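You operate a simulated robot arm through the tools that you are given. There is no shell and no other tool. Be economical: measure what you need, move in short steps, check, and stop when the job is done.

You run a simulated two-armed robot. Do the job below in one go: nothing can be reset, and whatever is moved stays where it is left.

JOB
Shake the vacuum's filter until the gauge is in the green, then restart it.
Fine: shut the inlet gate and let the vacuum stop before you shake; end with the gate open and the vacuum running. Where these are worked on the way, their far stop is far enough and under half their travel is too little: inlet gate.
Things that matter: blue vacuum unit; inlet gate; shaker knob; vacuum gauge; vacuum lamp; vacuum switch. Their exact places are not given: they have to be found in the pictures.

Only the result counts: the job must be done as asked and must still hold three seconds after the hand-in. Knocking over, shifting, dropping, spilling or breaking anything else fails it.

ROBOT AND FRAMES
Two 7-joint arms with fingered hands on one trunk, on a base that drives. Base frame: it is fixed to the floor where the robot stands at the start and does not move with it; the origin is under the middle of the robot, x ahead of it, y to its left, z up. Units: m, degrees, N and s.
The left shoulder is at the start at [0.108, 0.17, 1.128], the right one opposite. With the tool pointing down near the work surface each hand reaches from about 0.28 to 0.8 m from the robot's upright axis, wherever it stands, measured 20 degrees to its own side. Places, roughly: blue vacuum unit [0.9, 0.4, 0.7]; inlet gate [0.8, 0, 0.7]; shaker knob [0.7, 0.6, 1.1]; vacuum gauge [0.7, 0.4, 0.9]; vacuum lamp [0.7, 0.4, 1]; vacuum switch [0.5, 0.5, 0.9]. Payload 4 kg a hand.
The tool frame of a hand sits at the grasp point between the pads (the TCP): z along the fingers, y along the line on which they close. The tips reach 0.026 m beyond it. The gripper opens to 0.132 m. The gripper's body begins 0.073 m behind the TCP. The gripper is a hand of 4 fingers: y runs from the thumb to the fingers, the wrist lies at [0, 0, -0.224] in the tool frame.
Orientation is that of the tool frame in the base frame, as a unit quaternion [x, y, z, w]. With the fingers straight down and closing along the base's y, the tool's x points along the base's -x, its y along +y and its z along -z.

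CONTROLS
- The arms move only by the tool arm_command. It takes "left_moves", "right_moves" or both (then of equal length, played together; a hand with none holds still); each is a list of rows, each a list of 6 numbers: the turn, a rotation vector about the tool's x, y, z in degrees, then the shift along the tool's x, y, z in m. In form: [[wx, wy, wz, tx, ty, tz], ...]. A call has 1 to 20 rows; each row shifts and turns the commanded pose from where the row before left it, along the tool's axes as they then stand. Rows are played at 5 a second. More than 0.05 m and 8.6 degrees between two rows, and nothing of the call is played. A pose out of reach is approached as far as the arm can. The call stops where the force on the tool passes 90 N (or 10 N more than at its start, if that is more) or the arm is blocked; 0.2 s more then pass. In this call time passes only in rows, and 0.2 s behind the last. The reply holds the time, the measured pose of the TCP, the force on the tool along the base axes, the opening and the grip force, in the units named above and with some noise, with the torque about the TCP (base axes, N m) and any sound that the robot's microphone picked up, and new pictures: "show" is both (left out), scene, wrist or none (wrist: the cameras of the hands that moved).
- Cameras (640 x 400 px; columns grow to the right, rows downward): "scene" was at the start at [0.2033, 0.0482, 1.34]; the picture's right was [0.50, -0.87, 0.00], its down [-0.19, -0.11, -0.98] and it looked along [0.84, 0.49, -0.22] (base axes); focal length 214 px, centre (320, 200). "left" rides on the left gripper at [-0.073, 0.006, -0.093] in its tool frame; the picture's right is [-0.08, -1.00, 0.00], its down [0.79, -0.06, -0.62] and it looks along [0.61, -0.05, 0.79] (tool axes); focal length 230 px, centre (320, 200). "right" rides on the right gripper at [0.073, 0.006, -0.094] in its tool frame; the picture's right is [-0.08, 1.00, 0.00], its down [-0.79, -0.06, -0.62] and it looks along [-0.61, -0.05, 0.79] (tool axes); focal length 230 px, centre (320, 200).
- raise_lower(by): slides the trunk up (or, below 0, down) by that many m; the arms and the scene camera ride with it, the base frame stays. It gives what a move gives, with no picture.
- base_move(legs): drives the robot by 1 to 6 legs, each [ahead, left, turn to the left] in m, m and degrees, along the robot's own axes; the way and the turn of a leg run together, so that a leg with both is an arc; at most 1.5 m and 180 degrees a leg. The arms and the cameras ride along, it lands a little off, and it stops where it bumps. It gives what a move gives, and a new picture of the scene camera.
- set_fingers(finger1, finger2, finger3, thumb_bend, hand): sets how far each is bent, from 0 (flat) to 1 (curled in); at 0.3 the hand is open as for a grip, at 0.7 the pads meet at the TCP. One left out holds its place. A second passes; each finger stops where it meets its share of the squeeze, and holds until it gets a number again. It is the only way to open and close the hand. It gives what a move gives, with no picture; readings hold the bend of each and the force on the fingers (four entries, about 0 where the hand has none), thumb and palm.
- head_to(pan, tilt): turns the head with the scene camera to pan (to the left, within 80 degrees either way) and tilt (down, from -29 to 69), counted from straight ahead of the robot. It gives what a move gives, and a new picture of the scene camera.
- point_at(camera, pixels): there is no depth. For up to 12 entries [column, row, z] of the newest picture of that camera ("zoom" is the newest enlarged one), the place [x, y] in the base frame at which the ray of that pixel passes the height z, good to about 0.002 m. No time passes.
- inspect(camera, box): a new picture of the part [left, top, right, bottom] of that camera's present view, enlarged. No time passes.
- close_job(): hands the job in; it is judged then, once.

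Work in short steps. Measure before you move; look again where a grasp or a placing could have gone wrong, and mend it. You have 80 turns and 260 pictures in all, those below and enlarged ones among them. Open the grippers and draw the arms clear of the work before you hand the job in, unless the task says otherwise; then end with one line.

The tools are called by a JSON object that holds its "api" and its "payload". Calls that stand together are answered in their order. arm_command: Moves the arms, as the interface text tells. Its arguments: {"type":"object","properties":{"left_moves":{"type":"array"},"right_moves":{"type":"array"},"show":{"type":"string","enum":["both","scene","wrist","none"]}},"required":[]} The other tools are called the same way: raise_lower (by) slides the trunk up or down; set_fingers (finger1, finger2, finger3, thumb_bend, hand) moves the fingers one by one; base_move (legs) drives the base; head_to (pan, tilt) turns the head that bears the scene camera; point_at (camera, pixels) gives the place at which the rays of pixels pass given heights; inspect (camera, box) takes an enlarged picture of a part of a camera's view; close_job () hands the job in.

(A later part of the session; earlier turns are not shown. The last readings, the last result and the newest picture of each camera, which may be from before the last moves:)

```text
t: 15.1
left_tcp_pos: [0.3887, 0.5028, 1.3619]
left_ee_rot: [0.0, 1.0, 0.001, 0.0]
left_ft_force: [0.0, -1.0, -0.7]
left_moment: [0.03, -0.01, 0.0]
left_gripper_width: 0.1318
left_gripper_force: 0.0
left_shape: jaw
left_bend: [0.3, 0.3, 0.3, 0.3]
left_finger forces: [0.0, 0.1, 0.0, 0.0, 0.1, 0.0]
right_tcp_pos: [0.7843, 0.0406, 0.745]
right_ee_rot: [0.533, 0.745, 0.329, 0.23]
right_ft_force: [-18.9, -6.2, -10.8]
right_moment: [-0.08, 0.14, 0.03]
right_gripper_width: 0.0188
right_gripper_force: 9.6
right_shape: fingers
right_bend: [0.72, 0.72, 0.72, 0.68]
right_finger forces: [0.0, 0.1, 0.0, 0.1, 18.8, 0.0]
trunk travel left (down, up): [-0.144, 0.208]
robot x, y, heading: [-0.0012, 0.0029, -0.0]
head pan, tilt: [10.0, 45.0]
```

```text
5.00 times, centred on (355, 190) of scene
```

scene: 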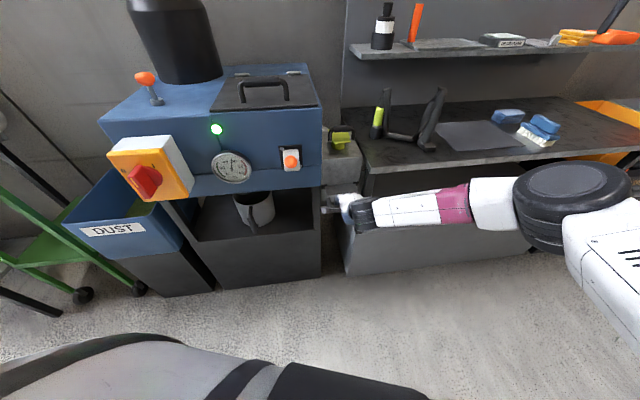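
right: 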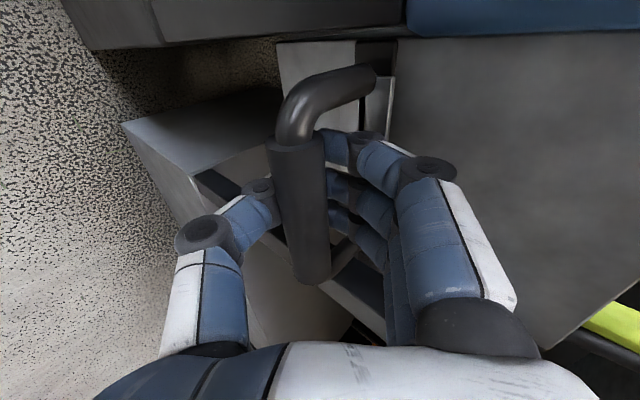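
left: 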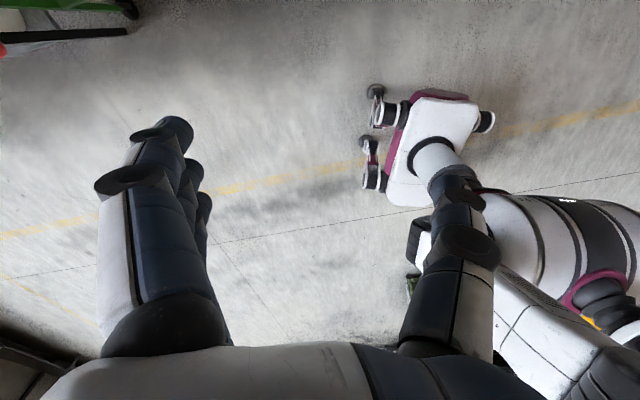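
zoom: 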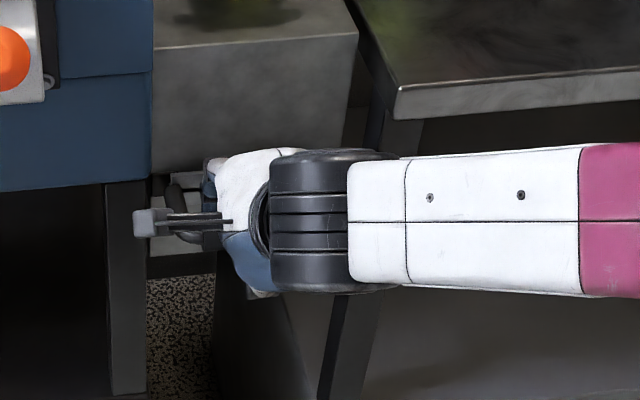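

19 N now comes back through the thumb on the bar: the gate is at its stop after about 0.11 m of travel. I ease off 4 mm, keep hold, and look at the switch, lamp and gauge.

{"api": "arm_command", "payload": {"right_moves": [[0, 0, 0, 0, -0.001, -0.004]], "show": "none"}}

{"api": "head_to", "payload": {"pan": 40, "tilt": 35}}

{"api": "inspect", "payload": {"camera": "scene", "box": [200, 60, 440, 220]}}

```text
t: 15.5
left_tcp_pos: [0.3904, 0.5053, 1.3618]
left_ee_rot: [0.001, 1.0, 0.001, -0.001]
left_ft_force: [-0.3, 1.4, -0.4]
left_moment: [-0.01, -0.04, 0.01]
left_gripper_width: 0.132
left_gripper_force: 0.1
left_shape: jaw
left_bend: [0.3, 0.3, 0.3, 0.3]
left_finger forces: [0.0, 0.0, 0.0, 0.1, 0.0, 0.0]
right_tcp_pos: [0.7822, 0.0397, 0.7473]
right_ee_rot: [0.532, 0.745, 0.329, 0.232]
right_ft_force: [-9.8, -2.2, -17.7]
right_moment: [0.02, -0.09, 0.0]
right_gripper_width: 0.021
right_gripper_force: 10.0
right_shape: fingers
right_bend: [0.72, 0.72, 0.72, 0.66]
right_finger forces: [0.1, 0.1, 0.0, 0.0, 20.6, 0.0]
trunk travel left (down, up): [-0.144, 0.208]
robot x, y, heading: [-0.0012, -0.0016, 0.1]
head pan, tilt: [10.0, 45.0]
```

```text
t: 16.5
left_tcp_pos: [0.39, 0.5052, 1.3607]
left_ee_rot: [0.0, 1.0, -0.001, 0.001]
left_ft_force: [0.0, -0.4, -0.1]
left_moment: [0.0, 0.02, 0.01]
left_gripper_width: 0.132
left_gripper_force: 0.1
left_shape: jaw
left_bend: [0.3, 0.3, 0.3, 0.3]
left_finger forces: [0.0, 0.1, 0.0, 0.0, 0.0, 0.0]
right_tcp_pos: [0.7842, 0.0389, 0.7485]
right_ee_rot: [0.532, 0.744, 0.33, 0.233]
right_ft_force: [-11.0, 0.1, -18.7]
right_moment: [0.11, -0.08, -0.06]
right_gripper_width: 0.0219
right_gripper_force: 11.0
right_shape: fingers
right_bend: [0.72, 0.72, 0.72, 0.66]
right_finger forces: [0.1, 0.0, 0.0, 0.0, 22.0, 0.0]
trunk travel left (down, up): [-0.144, 0.208]
robot x, y, heading: [0.0014, -0.0013, 0.3]
head pan, tilt: [40.0, 35.0]
```

scene: 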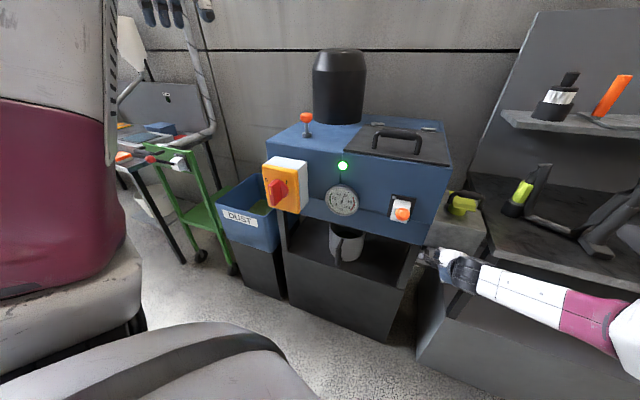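

```text
2.50 times, centred on (320, 140) of scene
```

zoom: 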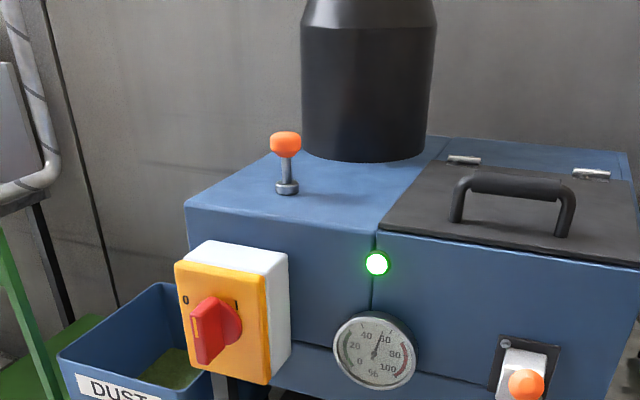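

The lamp is still green and the gauge near 60. I relax the right fingers to a cage around the bar and zoom in on the red switch at (280,185).

{"api": "set_fingers", "payload": {"hand": "right", "finger1": 0.62, "finger2": 0.62, "finger3": 0.62, "thumb_bend": 0.6}}

{"api": "inspect", "payload": {"camera": "scene", "box": [255, 150, 315, 220]}}

{"api": "point_at", "payload": {"camera": "scene", "pixels": [[278, 187, 0.9], [278, 187, 0.95], [306, 118, 1.1], [306, 118, 1.15], [262.5, 162, 0.95], [302, 165.5, 0.95], [307, 135, 1.05], [307, 135, 1.1]]}}

```text
t: 17.5
left_tcp_pos: [0.3888, 0.5049, 1.3641]
left_ee_rot: [0.0, 1.0, 0.001, 0.0]
left_ft_force: [-0.7, -0.4, -0.5]
left_moment: [-0.03, -0.03, 0.03]
left_gripper_width: 0.1319
left_gripper_force: 0.1
left_shape: jaw
left_bend: [0.3, 0.3, 0.3, 0.3]
left_finger forces: [0.0, 0.1, 0.0, 0.0, 0.1, 0.1]
right_tcp_pos: [0.7842, 0.0387, 0.7526]
right_ee_rot: [0.532, 0.744, 0.33, 0.235]
right_ft_force: [-3.7, 2.3, -0.8]
right_moment: [0.0, 0.05, -0.04]
right_gripper_width: 0.0388
right_gripper_force: 1.5
right_shape: fingers
right_bend: [0.62, 0.62, 0.62, 0.59]
right_finger forces: [0.0, 0.1, 0.0, 0.1, 2.6, 0.1]
trunk travel left (down, up): [-0.144, 0.208]
robot x, y, heading: [-0.0, 0.0051, 0.0]
head pan, tilt: [40.0, 35.0]
```

```text
5.71 times, centred on (285, 185) of scene
```

zoom: 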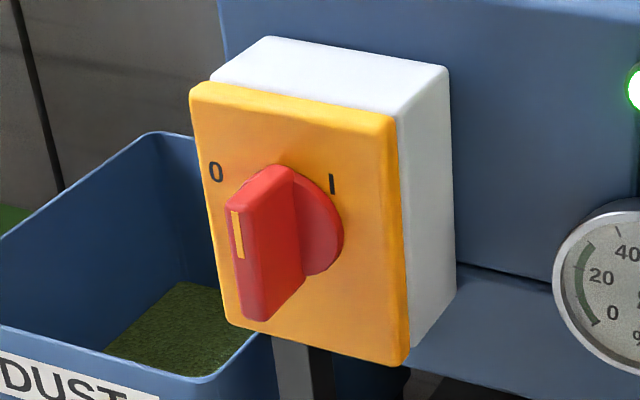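

```text
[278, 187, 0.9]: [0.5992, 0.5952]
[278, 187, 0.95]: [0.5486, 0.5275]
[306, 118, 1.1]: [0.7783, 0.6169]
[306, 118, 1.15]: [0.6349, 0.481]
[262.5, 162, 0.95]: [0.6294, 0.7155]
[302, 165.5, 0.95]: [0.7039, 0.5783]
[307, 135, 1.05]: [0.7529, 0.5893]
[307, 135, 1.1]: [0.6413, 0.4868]
```

The handle's marker points straight up between 0 (left) and I (right), so I'll turn it left toward 0 to stop the vacuum. I bring the left hand into a forward-pointing pose, closing horizontally, checking reach on the way.

{"api": "arm_command", "payload": {"left_moves": [[0, 0, -6.33, 0, 0, 0.03], [0, 0, -6.33, 0, 0, 0.03], [0, 0, -6.34, 0, 0, 0.03], [0, -7.8, 0, 0, 0, 0.01], [0, -7.8, 0, 0, 0, 0.01], [0, -7.8, 0, 0, 0, 0.01], [0, -7.8, 0, 0, 0, 0], [0, -7.8, 0, 0, 0, 0], [0, -7.8, 0, 0, 0, 0], [0, -7.8, 0, 0, 0, 0], [0, -7.8, 0, 0, 0, 0], [0, -7.8, 0, 0, 0, 0]], "show": "both"}}

```text
t: 19.3
left_tcp_pos: [0.3752, 0.5373, 1.2029]
left_ee_rot: [-0.207, 0.929, -0.003, 0.305]
left_ft_force: [0.0, 0.7, -0.3]
left_moment: [0.03, -0.01, -0.03]
left_gripper_width: 0.1317
left_gripper_force: 0.0
left_shape: jaw
left_bend: [0.3, 0.3, 0.3, 0.3]
left_finger forces: [0.0, 0.1, 0.1, 0.1, 0.0, 0.0]
right_tcp_pos: [0.7839, 0.0387, 0.7512]
right_ee_rot: [0.532, 0.744, 0.33, 0.234]
right_ft_force: [-0.5, 0.1, -2.8]
right_moment: [0.01, -0.06, -0.02]
right_gripper_width: 0.0387
right_gripper_force: 1.8
right_shape: fingers
right_bend: [0.62, 0.62, 0.62, 0.59]
right_finger forces: [0.1, 0.1, 0.1, 0.0, 2.6, 0.0]
trunk travel left (down, up): [-0.144, 0.208]
robot x, y, heading: [0.001, -0.0008, -0.2]
head pan, tilt: [40.0, 35.0]
stopped in row 9 (left hand): the arm was blocked; the commanded pose is now the measured one
```

scene: 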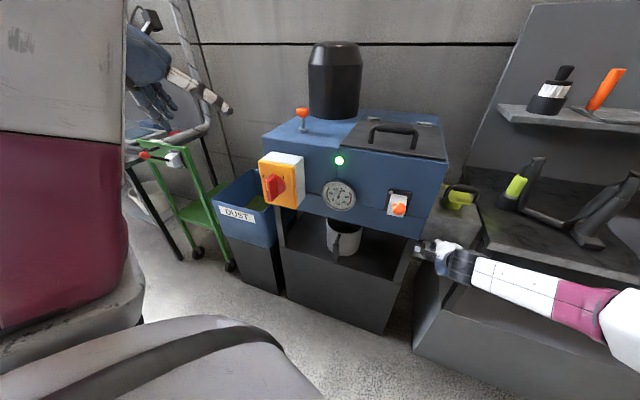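
left: 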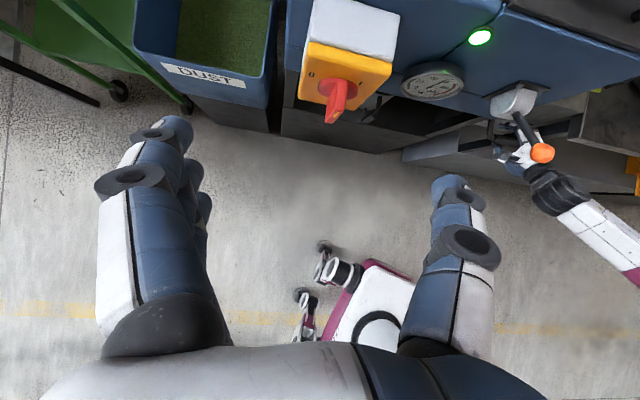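

The wrist blocked at about 54° pitch close to the body. I move the hand forward and down toward the switch, where there is more room, and then continue pitching.

{"api": "arm_command", "payload": {"left_moves": [[0, 0, 0, 0.0053, -0.01, 0.04], [0, 0, 0, 0.0053, -0.01, 0.04], [0, -5, 0, 0.0, -0.01, 0.03], [0, -5, 0, 0, 0, 0], [0, -5, 0, 0, 0, 0]], "show": "both"}}

```text
t: 20.5
left_tcp_pos: [0.4424, 0.5186, 1.11]
left_ee_rot: [-0.204, 0.882, 0.026, 0.425]
left_ft_force: [-0.3, 0.2, -0.2]
left_moment: [0.04, -0.04, 0.01]
left_gripper_width: 0.132
left_gripper_force: 0.0
left_shape: jaw
left_bend: [0.3, 0.3, 0.3, 0.3]
left_finger forces: [0.1, 0.0, 0.1, 0.0, 0.1, 0.0]
right_tcp_pos: [0.7849, 0.0382, 0.7483]
right_ee_rot: [0.532, 0.744, 0.331, 0.233]
right_ft_force: [-0.7, -0.6, -2.7]
right_moment: [0.01, 0.0, -0.05]
right_gripper_width: 0.0378
right_gripper_force: 0.4
right_shape: fingers
right_bend: [0.62, 0.62, 0.62, 0.59]
right_finger forces: [0.0, 0.0, 0.0, 0.1, 2.0, 0.1]
trunk travel left (down, up): [-0.144, 0.208]
robot x, y, heading: [0.0027, -0.001, -0.0]
head pan, tilt: [40.0, 35.0]
```

scene: 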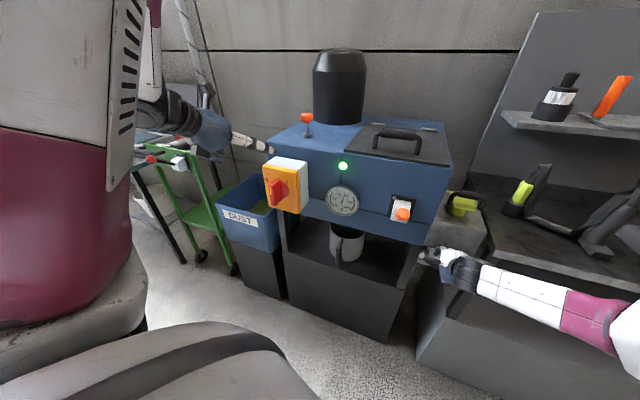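
left: 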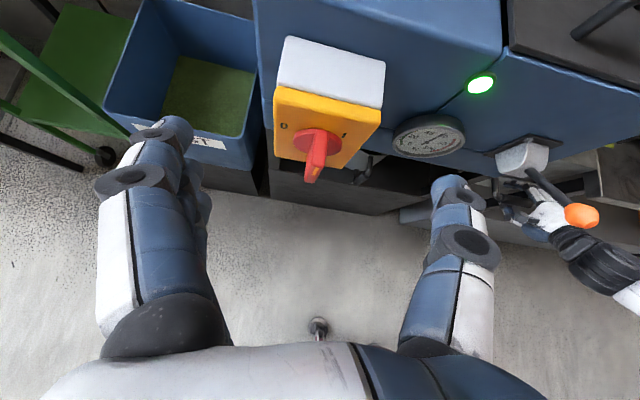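

The pose works, and the switch is visible at (320,140) in the left camera. I enlarge it to read the handle.

{"api": "inspect", "payload": {"camera": "left", "box": [250, 20, 420, 200]}}

{"api": "inspect", "payload": {"camera": "left", "box": [380, 60, 520, 180]}}

{"api": "point_at", "payload": {"camera": "left", "pixels": [[318, 140, 0.9], [318, 140, 0.95], [312, 178, 0.9], [312, 178, 0.95]]}}

```text
2.22 times, centred on (335, 110) of left
```

zoom: 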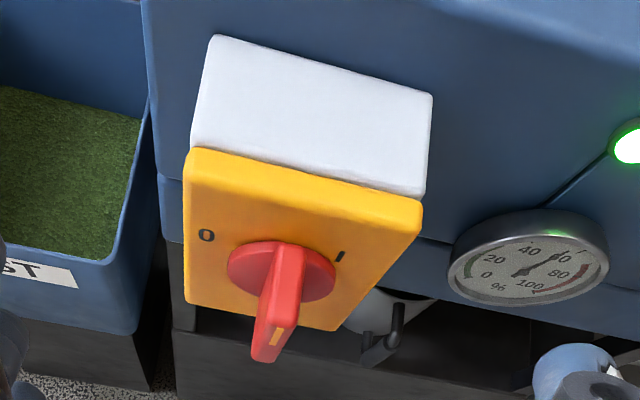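

```text
3.33 times, centred on (450, 120) of left
```

zoom: 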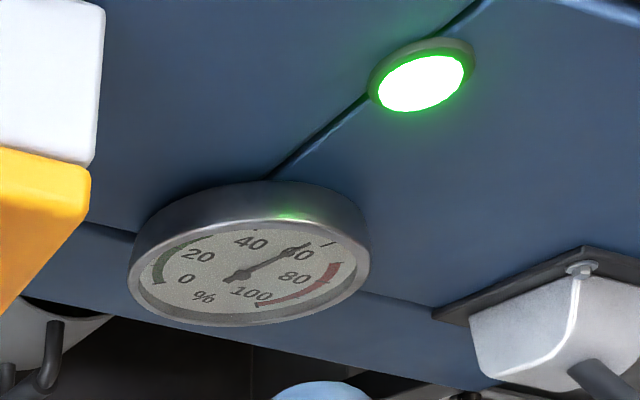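

```text
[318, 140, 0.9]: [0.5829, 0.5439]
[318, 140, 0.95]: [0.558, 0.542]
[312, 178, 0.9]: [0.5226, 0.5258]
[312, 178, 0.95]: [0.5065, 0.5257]
```

I triangulate the handle's front-face top and bottom ends from both cameras.

{"api": "point_at", "payload": {"camera": "scene", "pixels": [[269, 186, 0.9], [269, 186, 0.95], [273, 205, 0.88], [273, 205, 0.93], [287, 186, 0.93], [287, 186, 0.9]]}}

{"api": "point_at", "payload": {"camera": "left", "pixels": [[318, 163, 0.9], [318, 163, 0.95], [309, 182, 0.88], [309, 182, 0.93], [318, 142, 0.93], [318, 142, 0.9]]}}

{"api": "inspect", "payload": {"camera": "left", "box": [290, 110, 350, 190]}}

```text
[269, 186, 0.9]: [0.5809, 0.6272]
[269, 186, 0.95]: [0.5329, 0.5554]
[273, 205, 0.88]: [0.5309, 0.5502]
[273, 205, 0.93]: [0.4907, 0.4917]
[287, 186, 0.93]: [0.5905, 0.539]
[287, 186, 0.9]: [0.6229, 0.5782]
```

```text
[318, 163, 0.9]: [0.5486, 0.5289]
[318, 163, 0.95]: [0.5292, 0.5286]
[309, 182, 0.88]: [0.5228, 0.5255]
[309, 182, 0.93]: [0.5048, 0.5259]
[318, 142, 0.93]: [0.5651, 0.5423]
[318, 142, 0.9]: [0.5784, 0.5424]
```

```text
5.00 times, centred on (320, 150) of left
```

zoom: 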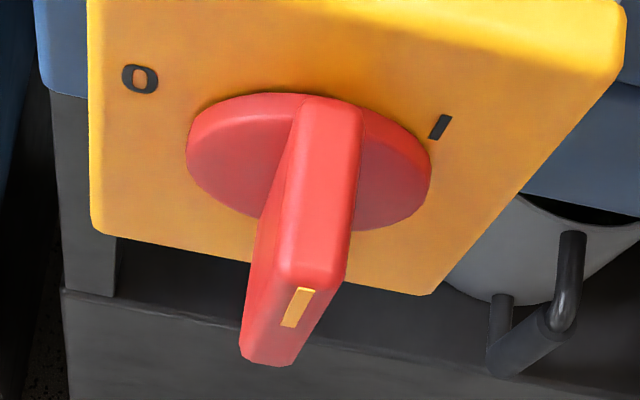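

The handle is vertical: front-face centre ≈[0.516,0.527,0.934], 0.066 tall, protruding about 0.05 with its axis along n. I bring the left hand to a point 0.1 m back along its tool axis.

{"api": "arm_command", "payload": {"left_moves": [[0, 0, 0, 0.0287, 0.0004, 0.0242], [0, 0, 0, 0.0287, 0.0004, 0.0242], [0, 0, 0, 0.0287, 0.0004, 0.0242]], "show": "both"}}

```text
t: 21.3
left_tcp_pos: [0.4479, 0.5058, 0.9984]
left_ee_rot: [-0.205, 0.882, 0.026, 0.424]
left_ft_force: [-0.2, 0.4, -0.3]
left_moment: [0.01, -0.01, -0.01]
left_gripper_width: 0.1319
left_gripper_force: 0.0
left_shape: jaw
left_bend: [0.3, 0.3, 0.3, 0.3]
left_finger forces: [0.1, 0.0, 0.0, 0.1, 0.0, 0.1]
right_tcp_pos: [0.7849, 0.0378, 0.7478]
right_ee_rot: [0.533, 0.743, 0.331, 0.233]
right_ft_force: [-0.8, -0.3, -1.0]
right_moment: [0.0, 0.01, -0.03]
right_gripper_width: 0.0375
right_gripper_force: 0.9
right_shape: fingers
right_bend: [0.62, 0.62, 0.62, 0.6]
right_finger forces: [0.1, 0.1, 0.0, 0.0, 2.1, 0.0]
trunk travel left (down, up): [-0.144, 0.208]
robot x, y, heading: [0.0003, 0.0027, -0.1]
head pan, tilt: [40.0, 35.0]
```

scene: 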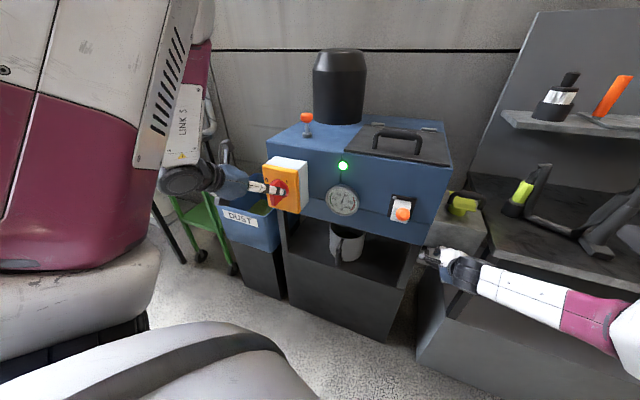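
left: 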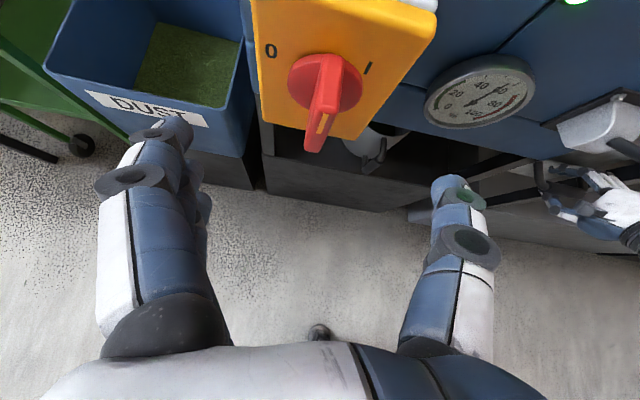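

The handle's front face is at (318,128), laterally aligned. I advance 0.06, check, then 0.035 more.

{"api": "arm_command", "payload": {"left_moves": [[0, 0, 0, 0, 0, 0.03], [0, 0, 0, 0, 0, 0.03]], "show": "wrist"}}

```text
t: 21.9
left_tcp_pos: [0.4925, 0.5183, 0.9604]
left_ee_rot: [-0.204, 0.882, 0.025, 0.424]
left_ft_force: [0.7, 0.5, 0.3]
left_moment: [0.02, 0.0, 0.0]
left_gripper_width: 0.132
left_gripper_force: 0.1
left_shape: jaw
left_bend: [0.3, 0.3, 0.3, 0.3]
left_finger forces: [0.0, 0.0, 0.1, 0.0, 0.0, 0.1]
right_tcp_pos: [0.7846, 0.0388, 0.7487]
right_ee_rot: [0.533, 0.743, 0.331, 0.233]
right_ft_force: [-1.3, -0.6, -1.9]
right_moment: [-0.03, 0.02, 0.02]
right_gripper_width: 0.0377
right_gripper_force: 1.6
right_shape: fingers
right_bend: [0.62, 0.62, 0.62, 0.6]
right_finger forces: [0.0, 0.0, 0.0, 0.0, 2.2, 0.0]
trunk travel left (down, up): [-0.144, 0.208]
robot x, y, heading: [-0.0035, 0.0026, 0.1]
head pan, tilt: [40.0, 35.0]
```

left: 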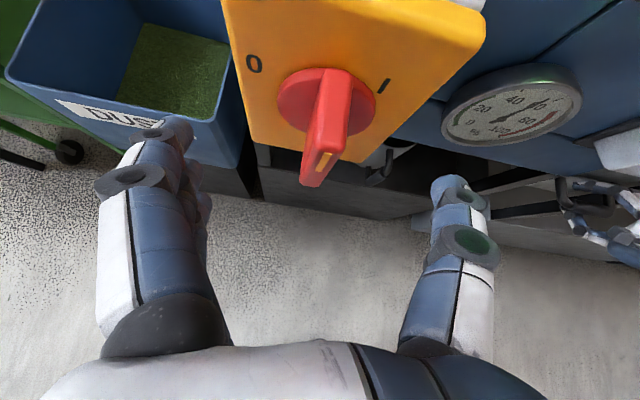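

The front face is at (318,170), about 0.03 ahead. I advance 0.037 and close partway to check the centring.

{"api": "arm_command", "payload": {"left_moves": [[0, 0, 0, 0, 0, 0.02], [0, 0, 0, 0, 0, 0.018]], "show": "wrist"}}

{"api": "set_fingers", "payload": {"hand": "left", "finger1": 0.58, "finger2": 0.58, "finger3": 0.58, "thumb_bend": 0.58}}

{"api": "inspect", "payload": {"camera": "left", "box": [160, 40, 480, 240]}}

```text
t: 22.5
left_tcp_pos: [0.5211, 0.5263, 0.9365]
left_ee_rot: [-0.204, 0.882, 0.025, 0.424]
left_ft_force: [-0.3, -0.5, 0.1]
left_moment: [0.02, 0.01, -0.05]
left_gripper_width: 0.132
left_gripper_force: 0.0
left_shape: jaw
left_bend: [0.3, 0.3, 0.3, 0.3]
left_finger forces: [0.1, 0.1, 0.0, 0.0, 0.0, 0.0]
right_tcp_pos: [0.7849, 0.0387, 0.7503]
right_ee_rot: [0.532, 0.744, 0.33, 0.233]
right_ft_force: [-1.4, -0.6, -0.6]
right_moment: [0.0, 0.01, 0.0]
right_gripper_width: 0.0377
right_gripper_force: 1.5
right_shape: fingers
right_bend: [0.62, 0.62, 0.62, 0.59]
right_finger forces: [0.1, 0.1, 0.0, 0.0, 2.0, 0.0]
trunk travel left (down, up): [-0.144, 0.208]
robot x, y, heading: [-0.0036, 0.0017, 0.1]
head pan, tilt: [40.0, 35.0]
```

left: 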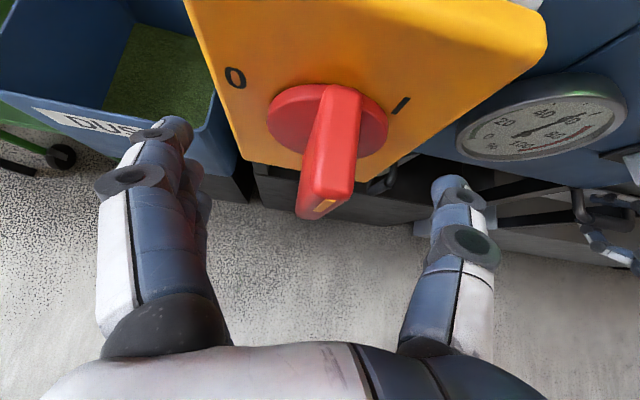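

```text
t: 23.5
left_tcp_pos: [0.5203, 0.5268, 0.9366]
left_ee_rot: [-0.204, 0.882, 0.026, 0.424]
left_ft_force: [0.1, 0.8, 0.5]
left_moment: [-0.02, 0.04, 0.03]
left_gripper_width: 0.0494
left_gripper_force: 0.0
left_shape: fingers
left_bend: [0.57, 0.57, 0.57, 0.57]
left_finger forces: [0.0, 0.0, 0.1, 0.1, 0.1, 0.1]
right_tcp_pos: [0.7841, 0.0389, 0.7505]
right_ee_rot: [0.533, 0.743, 0.331, 0.233]
right_ft_force: [-1.1, -0.4, -2.1]
right_moment: [0.01, -0.01, -0.02]
right_gripper_width: 0.0379
right_gripper_force: 0.9
right_shape: fingers
right_bend: [0.62, 0.62, 0.62, 0.59]
right_finger forces: [0.1, 0.1, 0.0, 0.0, 2.2, 0.1]
trunk travel left (down, up): [-0.144, 0.208]
robot x, y, heading: [0.002, 0.0014, 0.2]
head pan, tilt: [40.0, 35.0]
```

```text
2.00 times, centred on (320, 140) of left
```

zoom: 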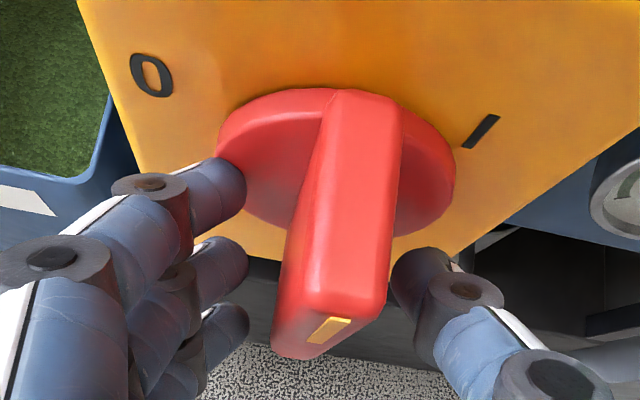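

The handle is centred between the thumb (right) and fingers (left). I close to pinch it.

{"api": "set_fingers", "payload": {"hand": "left", "finger1": 0.72, "finger2": 0.72, "finger3": 0.72, "thumb_bend": 0.72}}

{"api": "inspect", "payload": {"camera": "left", "box": [160, 40, 480, 240]}}

```text
t: 24.5
left_tcp_pos: [0.5195, 0.5286, 0.9359]
left_ee_rot: [-0.204, 0.882, 0.025, 0.424]
left_ft_force: [2.0, 8.9, -3.6]
left_moment: [0.11, 0.01, 0.06]
left_gripper_width: 0.0214
left_gripper_force: 12.5
left_shape: fingers
left_bend: [0.7, 0.68, 0.66, 0.68]
left_finger forces: [4.2, 5.5, 6.4, 0.0, 8.4, 0.0]
right_tcp_pos: [0.7835, 0.0388, 0.7491]
right_ee_rot: [0.532, 0.744, 0.33, 0.234]
right_ft_force: [-1.8, -1.1, -1.9]
right_moment: [-0.04, 0.02, 0.01]
right_gripper_width: 0.0376
right_gripper_force: 1.3
right_shape: fingers
right_bend: [0.62, 0.62, 0.62, 0.59]
right_finger forces: [0.0, 0.0, 0.1, 0.1, 2.2, 0.1]
trunk travel left (down, up): [-0.144, 0.208]
robot x, y, heading: [0.0008, 0.0005, 0.1]
head pan, tilt: [40.0, 35.0]
```

```text
2.00 times, centred on (320, 140) of left
```

zoom: 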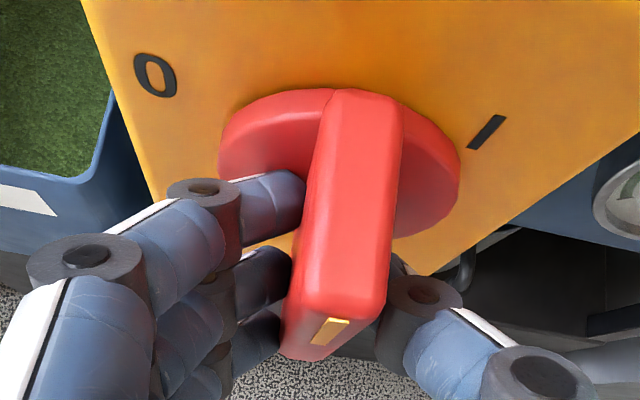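

Gripped. I rotate about the switch axis toward 0 (counter-clockwise as seen from the front), 24° first.

{"api": "arm_command", "payload": {"left_moves": [[5.1, 0.5, -6.2, 0, 0, 0], [5.1, 0.5, -6.2, 0, 0, 0], [5.1, 0.5, -6.2, 0, 0, 0]], "show": "both"}}

```text
t: 25.3
left_tcp_pos: [0.5205, 0.5285, 0.9359]
left_ee_rot: [-0.288, 0.838, -0.164, 0.434]
left_ft_force: [0.5, 11.0, -2.6]
left_moment: [0.08, -0.01, 0.18]
left_gripper_width: 0.0224
left_gripper_force: 12.5
left_shape: fingers
left_bend: [0.7, 0.68, 0.66, 0.69]
left_finger forces: [6.0, 6.3, 5.5, 0.1, 7.4, 0.0]
right_tcp_pos: [0.7838, 0.0395, 0.7492]
right_ee_rot: [0.533, 0.744, 0.329, 0.233]
right_ft_force: [-1.9, -1.1, -0.8]
right_moment: [0.03, 0.03, -0.01]
right_gripper_width: 0.0377
right_gripper_force: 0.9
right_shape: fingers
right_bend: [0.62, 0.62, 0.62, 0.59]
right_finger forces: [0.0, 0.0, 0.0, 0.0, 2.2, 0.1]
trunk travel left (down, up): [-0.144, 0.208]
robot x, y, heading: [0.0025, 0.001, -0.1]
head pan, tilt: [40.0, 35.0]
```

scene: 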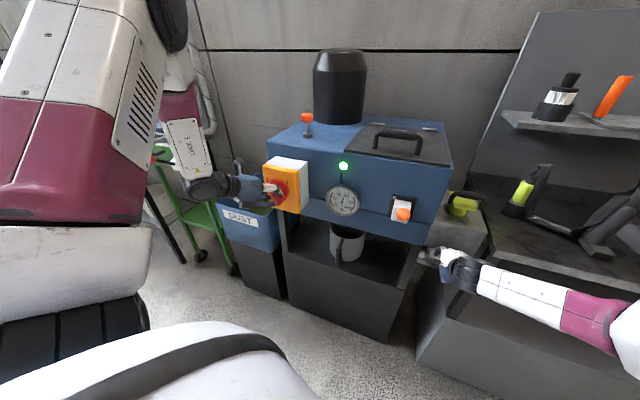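
left: 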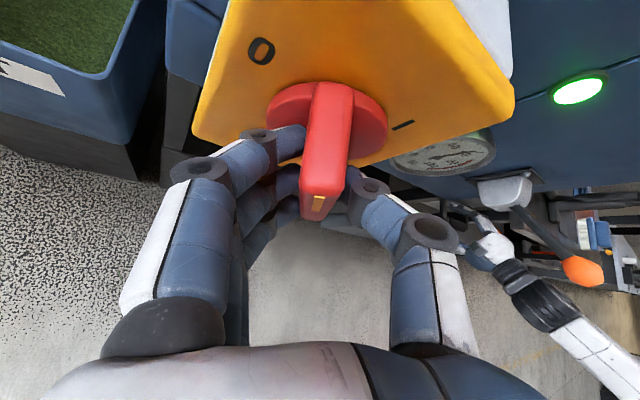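

The handle follows the hand with almost no torque. I continue another 24°.

{"api": "arm_command", "payload": {"left_moves": [[5.1, 0.5, -6.2, 0, 0, 0], [5.1, 0.5, -6.2, 0, 0, 0], [5.1, 0.5, -6.2, 0, 0, 0]], "show": "both"}}

```text
t: 26.1
left_tcp_pos: [0.5193, 0.529, 0.9354]
left_ee_rot: [-0.357, 0.757, -0.344, 0.425]
left_ft_force: [-1.8, 13.6, -2.0]
left_moment: [0.07, 0.02, 0.27]
left_gripper_width: 0.0228
left_gripper_force: 13.7
left_shape: fingers
left_bend: [0.69, 0.68, 0.67, 0.69]
left_finger forces: [6.8, 6.3, 5.5, 0.0, 9.1, 0.0]
right_tcp_pos: [0.7842, 0.0403, 0.7497]
right_ee_rot: [0.533, 0.744, 0.33, 0.234]
right_ft_force: [-1.2, -0.8, -1.8]
right_moment: [-0.01, 0.03, 0.02]
right_gripper_width: 0.0377
right_gripper_force: 0.9
right_shape: fingers
right_bend: [0.62, 0.62, 0.62, 0.59]
right_finger forces: [0.0, 0.0, 0.1, 0.0, 2.4, 0.1]
trunk travel left (down, up): [-0.144, 0.208]
robot x, y, heading: [-0.0024, -0.0009, -0.0]
head pan, tilt: [40.0, 35.0]
```

scene: 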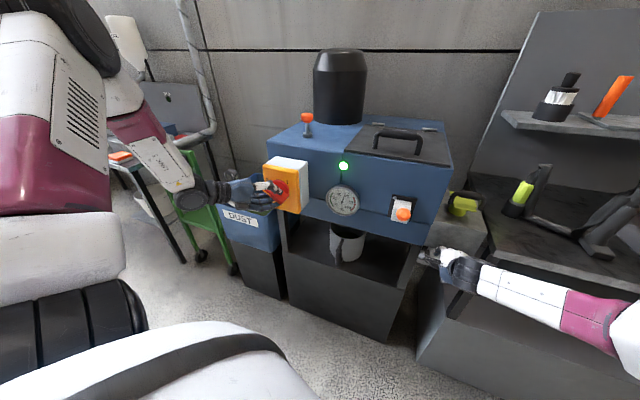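
left: 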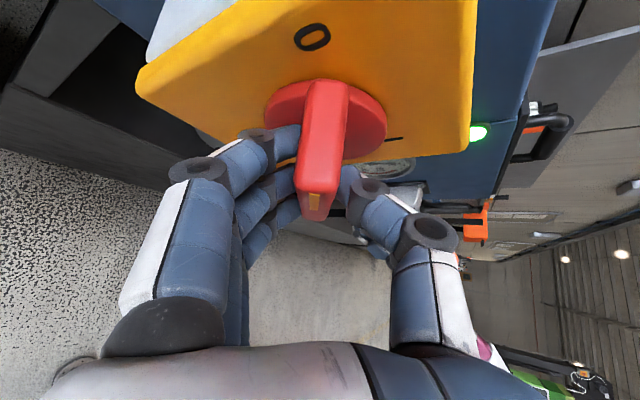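

After 48° the handle points near the 0 mark but the lamp is still green and there is no stop yet. I continue.

{"api": "arm_command", "payload": {"left_moves": [[5.1, 0.5, -6.2, 0, 0, 0], [5.1, 0.5, -6.2, 0, 0, 0]], "show": "both"}}

```text
t: 26.7
left_tcp_pos: [0.5195, 0.5292, 0.9349]
left_ee_rot: [-0.394, 0.684, -0.459, 0.409]
left_ft_force: [-1.2, 14.6, -4.5]
left_moment: [0.04, 0.04, 0.29]
left_gripper_width: 0.0235
left_gripper_force: 14.3
left_shape: fingers
left_bend: [0.69, 0.69, 0.68, 0.69]
left_finger forces: [7.4, 6.2, 4.8, 0.0, 10.5, 0.0]
right_tcp_pos: [0.784, 0.0392, 0.7501]
right_ee_rot: [0.533, 0.743, 0.33, 0.234]
right_ft_force: [-1.1, -1.2, -1.4]
right_moment: [0.04, 0.03, 0.01]
right_gripper_width: 0.0378
right_gripper_force: 0.8
right_shape: fingers
right_bend: [0.62, 0.62, 0.62, 0.59]
right_finger forces: [0.0, 0.0, 0.0, 0.0, 2.1, 0.0]
trunk travel left (down, up): [-0.144, 0.208]
robot x, y, heading: [-0.0019, 0.0018, -0.0]
head pan, tilt: [40.0, 35.0]
```

scene: 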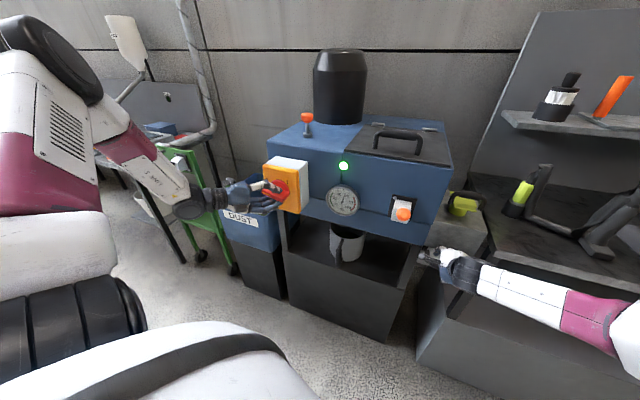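
left: 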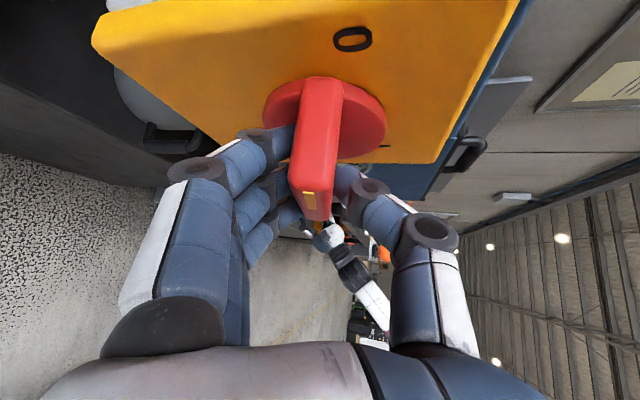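

At 64° it is still free to move. I go on toward 90°.

{"api": "arm_command", "payload": {"left_moves": [[5.1, 0.5, -6.2, 0, 0, 0], [5.1, 0.5, -6.2, 0, 0, 0], [5.1, 0.5, -6.2, 0, 0, 0]], "show": "both"}}

```text
t: 27.5
left_tcp_pos: [0.5201, 0.5286, 0.933]
left_ee_rot: [0.437, -0.552, 0.609, -0.367]
left_ft_force: [-4.1, 13.3, -17.6]
left_moment: [0.46, 0.3, 0.12]
left_gripper_width: 0.0214
left_gripper_force: 16.0
left_shape: fingers
left_bend: [0.7, 0.7, 0.68, 0.69]
left_finger forces: [6.2, 8.3, 10.1, 0.1, 7.5, 0.1]
right_tcp_pos: [0.7836, 0.0395, 0.7483]
right_ee_rot: [0.533, 0.744, 0.329, 0.233]
right_ft_force: [-0.9, -0.4, -1.0]
right_moment: [-0.01, 0.02, -0.02]
right_gripper_width: 0.0372
right_gripper_force: 0.3
right_shape: fingers
right_bend: [0.62, 0.62, 0.62, 0.6]
right_finger forces: [0.1, 0.0, 0.1, 0.0, 1.4, 0.0]
trunk travel left (down, up): [-0.144, 0.208]
robot x, y, heading: [-0.0018, 0.0008, 0.0]
head pan, tilt: [40.0, 35.0]
```

scene: 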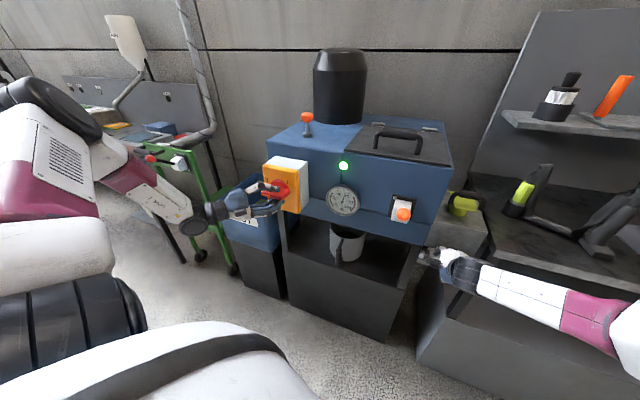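
left: 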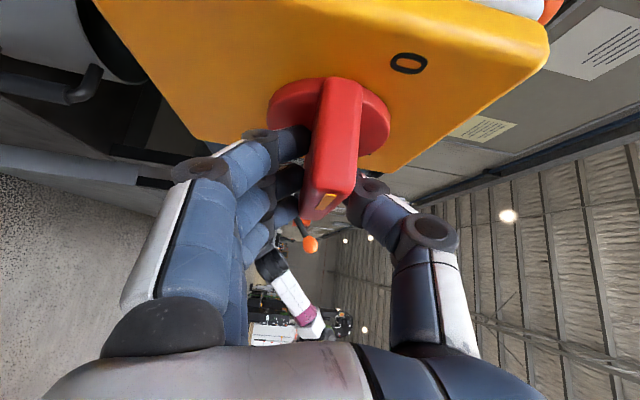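

The torque rose to about 0.5 N·m at 88°, which is probably the stop. I check the lamp and gauge.

{"api": "inspect", "payload": {"camera": "scene", "box": [250, 140, 370, 220]}}

```text
5.00 times, centred on (310, 180) of scene
```

zoom: 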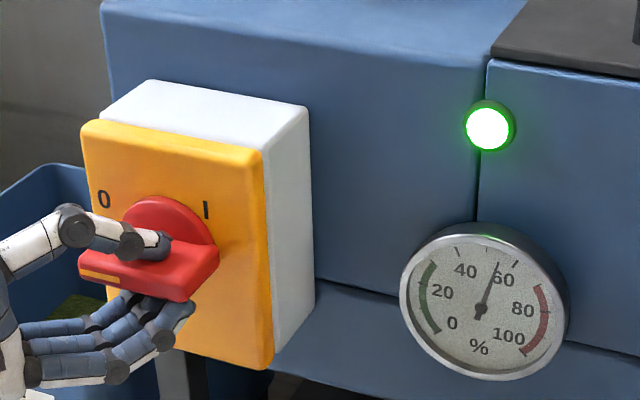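

The handle lies horizontal with its mark to the left and the lamp is still lit. I press slightly further against the stop and let some time pass.

{"api": "arm_command", "payload": {"left_moves": [[3, 0.3, -3.6, 0, 0, 0], [0, 0, 0, 0, 0, 0], [0, 0, 0, 0, 0, 0], [0, 0, 0, 0, 0, 0], [0, 0, 0, 0, 0, 0], [0, 0, 0, 0, 0, 0], [0, 0, 0, 0, 0, 0], [0, 0, 0, 0, 0, 0]], "show": "none"}}

{"api": "inspect", "payload": {"camera": "scene", "box": [250, 140, 370, 220]}}

```text
t: 29.3
left_tcp_pos: [0.5207, 0.5291, 0.9327]
left_ee_rot: [0.442, -0.522, 0.635, -0.359]
left_ft_force: [-8.8, 12.7, -25.1]
left_moment: [0.67, 0.47, 0.02]
left_gripper_width: 0.0207
left_gripper_force: 18.7
left_shape: fingers
left_bend: [0.71, 0.7, 0.68, 0.69]
left_finger forces: [7.0, 10.6, 13.5, 0.0, 6.5, 0.0]
right_tcp_pos: [0.7848, 0.0404, 0.7491]
right_ee_rot: [0.532, 0.744, 0.329, 0.233]
right_ft_force: [-0.3, -0.5, -1.5]
right_moment: [-0.01, -0.01, 0.02]
right_gripper_width: 0.0376
right_gripper_force: 1.0
right_shape: fingers
right_bend: [0.62, 0.62, 0.62, 0.6]
right_finger forces: [0.0, 0.0, 0.1, 0.0, 2.2, 0.0]
trunk travel left (down, up): [-0.144, 0.208]
robot x, y, heading: [-0.0014, 0.0033, 0.0]
head pan, tilt: [40.0, 35.0]
```

```text
5.00 times, centred on (310, 180) of scene
```

zoom: 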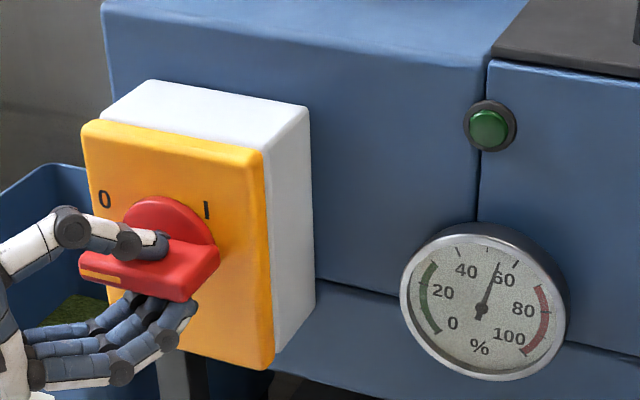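

The lamp went out, so the vacuum has stopped and the switch is at 0. I open the left hand and back it straight out.

{"api": "set_fingers", "payload": {"hand": "left", "finger1": 0.35, "finger2": 0.35, "finger3": 0.35, "thumb_bend": 0.35}}

{"api": "arm_command", "payload": {"left_moves": [[0, 0, 0, 0, 0, -0.03], [0, 0, 0, 0, 0, -0.04], [0, 0, 0, 0, 0, -0.04]], "show": "both"}}

```text
t: 30.3
left_tcp_pos: [0.5201, 0.5263, 0.9367]
left_ee_rot: [0.439, -0.522, 0.636, -0.361]
left_ft_force: [1.1, 0.2, -1.1]
left_moment: [0.0, 0.03, 0.01]
left_gripper_width: 0.1195
left_gripper_force: 0.1
left_shape: fingers
left_bend: [0.35, 0.35, 0.35, 0.35]
left_finger forces: [0.0, 0.0, 0.0, 0.1, 0.0, 0.0]
right_tcp_pos: [0.7842, 0.039, 0.7512]
right_ee_rot: [0.532, 0.744, 0.329, 0.234]
right_ft_force: [-2.5, -0.2, -1.9]
right_moment: [-0.02, 0.04, -0.02]
right_gripper_width: 0.0382
right_gripper_force: 0.9
right_shape: fingers
right_bend: [0.62, 0.62, 0.62, 0.59]
right_finger forces: [0.0, 0.0, 0.1, 0.1, 2.0, 0.1]
trunk travel left (down, up): [-0.144, 0.208]
robot x, y, heading: [0.0027, 0.0013, 0.0]
head pan, tilt: [40.0, 35.0]
```

```text
t: 31.1
left_tcp_pos: [0.4164, 0.5644, 0.929]
left_ee_rot: [0.439, -0.522, 0.636, -0.361]
left_ft_force: [0.5, 0.0, 0.4]
left_moment: [0.0, -0.01, -0.03]
left_gripper_width: 0.1197
left_gripper_force: 0.0
left_shape: fingers
left_bend: [0.35, 0.35, 0.35, 0.35]
left_finger forces: [0.0, 0.0, 0.0, 0.0, 0.0, 0.0]
right_tcp_pos: [0.7842, 0.0388, 0.7495]
right_ee_rot: [0.532, 0.744, 0.33, 0.234]
right_ft_force: [-1.9, -1.1, -1.0]
right_moment: [0.01, 0.04, 0.01]
right_gripper_width: 0.038
right_gripper_force: 1.4
right_shape: fingers
right_bend: [0.62, 0.62, 0.62, 0.59]
right_finger forces: [0.0, 0.0, 0.1, 0.0, 1.9, 0.0]
trunk travel left (down, up): [-0.144, 0.208]
robot x, y, heading: [-0.0022, -0.0019, 0.0]
head pan, tilt: [40.0, 35.0]
```

scene: 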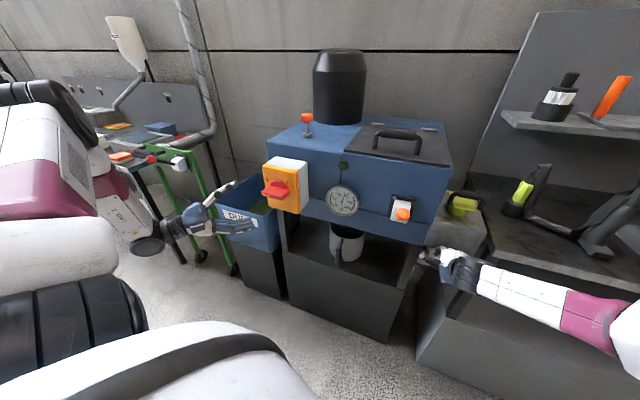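
left: 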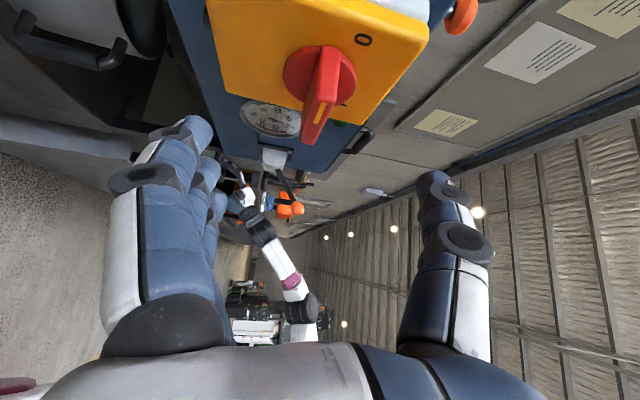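

I rotate the left hand back upright in free space, to the earlier pose, before lifting it to the shaker knob (≈[0.735,0.577,1.115]).

{"api": "arm_command", "payload": {"left_moves": [[-5.1, -0.5, 6.2, 0, 0, 0], [-5.1, -0.5, 6.2, 0, 0, 0], [-5.1, -0.5, 6.2, 0, 0, 0], [-5.1, -0.5, 6.2, 0, 0, 0], [-5.1, -0.5, 6.2, 0, 0, 0], [-5.1, -0.5, 6.2, 0, 0, 0], [-5.1, -0.5, 6.2, 0, 0, 0], [-5.1, -0.5, 6.2, 0, 0, 0], [-5.1, -0.5, 6.2, 0, 0, 0], [-5.1, -0.5, 6.2, 0, 0, 0], [-5.1, -0.5, 6.2, 0, 0, 0]], "show": "none"}}

```text
t: 33.5
left_tcp_pos: [0.4179, 0.5638, 0.9288]
left_ee_rot: [-0.22, 0.877, -0.011, 0.427]
left_ft_force: [0.0, 0.0, 0.1]
left_moment: [0.02, 0.0, -0.01]
left_gripper_width: 0.1198
left_gripper_force: 0.0
left_shape: fingers
left_bend: [0.35, 0.35, 0.35, 0.35]
left_finger forces: [0.0, 0.1, 0.0, 0.0, 0.0, 0.0]
right_tcp_pos: [0.7835, 0.04, 0.7493]
right_ee_rot: [0.533, 0.743, 0.331, 0.233]
right_ft_force: [-1.9, 0.8, -0.8]
right_moment: [0.01, 0.05, 0.0]
right_gripper_width: 0.0379
right_gripper_force: 0.6
right_shape: fingers
right_bend: [0.62, 0.62, 0.62, 0.6]
right_finger forces: [0.1, 0.0, 0.0, 0.1, 2.0, 0.1]
trunk travel left (down, up): [-0.144, 0.208]
robot x, y, heading: [0.0024, 0.0005, 0.0]
head pan, tilt: [40.0, 35.0]
```

The hand is upright with some roll. I level it, pitch slightly steeper, and raise it to z≈1.2 in front of the unit.

{"api": "arm_command", "payload": {"left_moves": [[0, 0, 7.75, 0, 0, 0], [0, 0, 7.75, 0, 0, 0], [0, 7.5, 0, 0, 0, 0], [0, 0, 0, -0.0367, -0.0018, -0.0273], [0, 0, 0, -0.0367, -0.0018, -0.0273], [0, 0, 0, -0.0367, -0.0018, -0.0273], [0, 0, 0, -0.0367, -0.0018, -0.0273], [0, 0, 0, -0.0367, -0.0018, -0.0273], [0, 0, 0, -0.0367, -0.0018, -0.0273]], "show": "both"}}

```text
t: 35.5
left_tcp_pos: [0.4678, 0.566, 1.1987]
left_ee_rot: [-0.103, 0.924, 0.039, 0.365]
left_ft_force: [-0.7, -0.1, -0.1]
left_moment: [0.02, -0.02, -0.02]
left_gripper_width: 0.12
left_gripper_force: 0.0
left_shape: fingers
left_bend: [0.35, 0.35, 0.35, 0.35]
left_finger forces: [0.0, 0.0, 0.0, 0.1, 0.0, 0.0]
right_tcp_pos: [0.7846, 0.0389, 0.7498]
right_ee_rot: [0.533, 0.744, 0.33, 0.234]
right_ft_force: [-0.6, -0.6, -1.9]
right_moment: [0.02, -0.03, 0.0]
right_gripper_width: 0.0379
right_gripper_force: 0.7
right_shape: fingers
right_bend: [0.62, 0.62, 0.62, 0.59]
right_finger forces: [0.0, 0.0, 0.0, 0.1, 2.0, 0.0]
trunk travel left (down, up): [-0.144, 0.208]
robot x, y, heading: [0.0018, -0.0002, 0.1]
head pan, tilt: [40.0, 35.0]
```

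scene: 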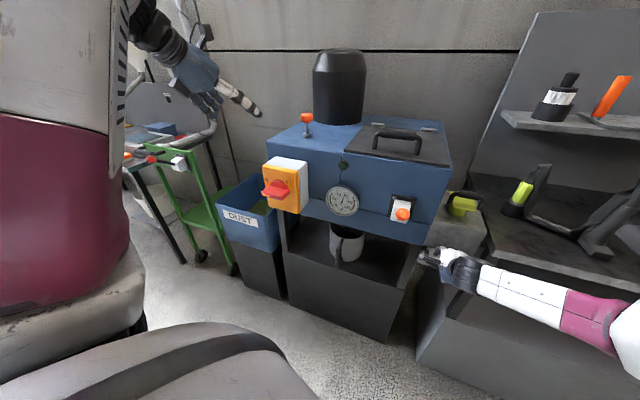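
left: 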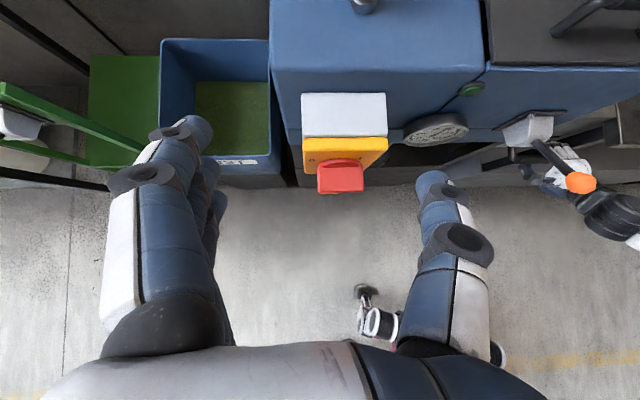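

The handle shows clearly at 0. I move forward above the unit to a point 0.1 m short of the knob along the tool axis.

{"api": "arm_command", "payload": {"left_moves": [[0, 0, 0, -0.027, -0.0095, 0.0281], [0, 0, 0, -0.027, -0.0095, 0.0281], [0, 0, 0, -0.027, -0.0095, 0.0281], [0, 0, 0, -0.027, -0.0095, 0.0281], [0, 0, 0, -0.027, -0.0095, 0.0281]], "show": "both"}}

{"api": "inspect", "payload": {"camera": "scene", "box": [230, 60, 380, 160]}}

```text
t: 36.7
left_tcp_pos: [0.6682, 0.5632, 1.1882]
left_ee_rot: [-0.104, 0.924, 0.038, 0.365]
left_ft_force: [-0.1, -0.6, 0.6]
left_moment: [0.01, 0.0, 0.04]
left_gripper_width: 0.1196
left_gripper_force: 0.1
left_shape: fingers
left_bend: [0.35, 0.35, 0.35, 0.35]
left_finger forces: [0.1, 0.1, 0.0, 0.0, 0.0, 0.1]
right_tcp_pos: [0.7849, 0.0395, 0.7493]
right_ee_rot: [0.532, 0.744, 0.33, 0.234]
right_ft_force: [-2.0, 0.2, -1.6]
right_moment: [-0.02, 0.01, -0.01]
right_gripper_width: 0.0375
right_gripper_force: 0.8
right_shape: fingers
right_bend: [0.62, 0.62, 0.62, 0.6]
right_finger forces: [0.0, 0.1, 0.0, 0.0, 1.9, 0.1]
trunk travel left (down, up): [-0.144, 0.208]
robot x, y, heading: [0.0006, -0.0008, -0.1]
head pan, tilt: [40.0, 35.0]
```

scene: 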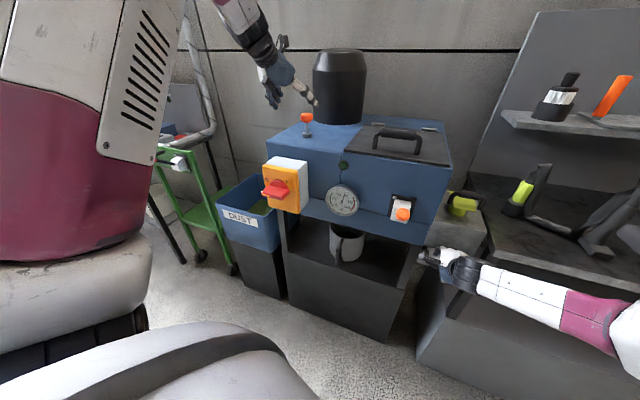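
left: 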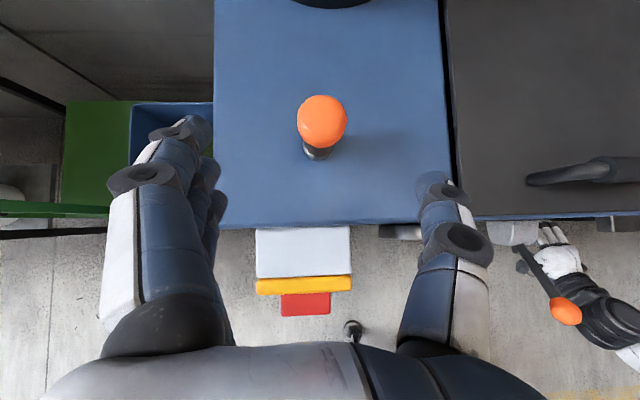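

```text
4.00 times, centred on (305, 110) of scene
```

zoom: 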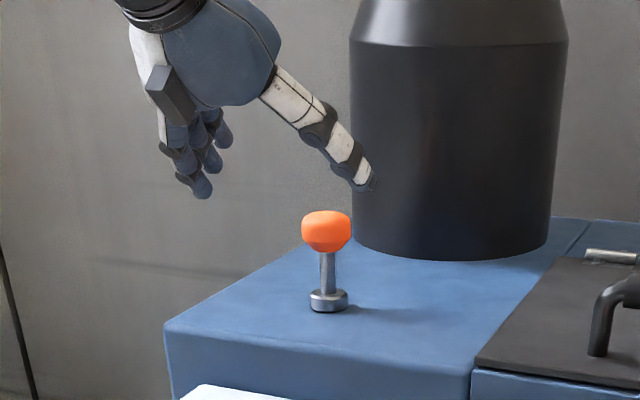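

The knob is at (322,121) in the left view, well centred. I refine its position with a second ray.

{"api": "point_at", "payload": {"camera": "left", "pixels": [[322, 121, 1.1], [322, 121, 1.13], [316, 152, 1.06]]}}

{"api": "point_at", "payload": {"camera": "scene", "pixels": [[310.3, 117.5, 1.1], [310.3, 117.5, 1.13], [310.3, 135, 1.06]]}}

```text
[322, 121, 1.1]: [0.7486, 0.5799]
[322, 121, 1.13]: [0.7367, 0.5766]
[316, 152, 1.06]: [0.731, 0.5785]
```

```text
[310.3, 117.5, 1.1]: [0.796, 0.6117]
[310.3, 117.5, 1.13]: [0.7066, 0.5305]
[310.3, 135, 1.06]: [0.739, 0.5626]
```

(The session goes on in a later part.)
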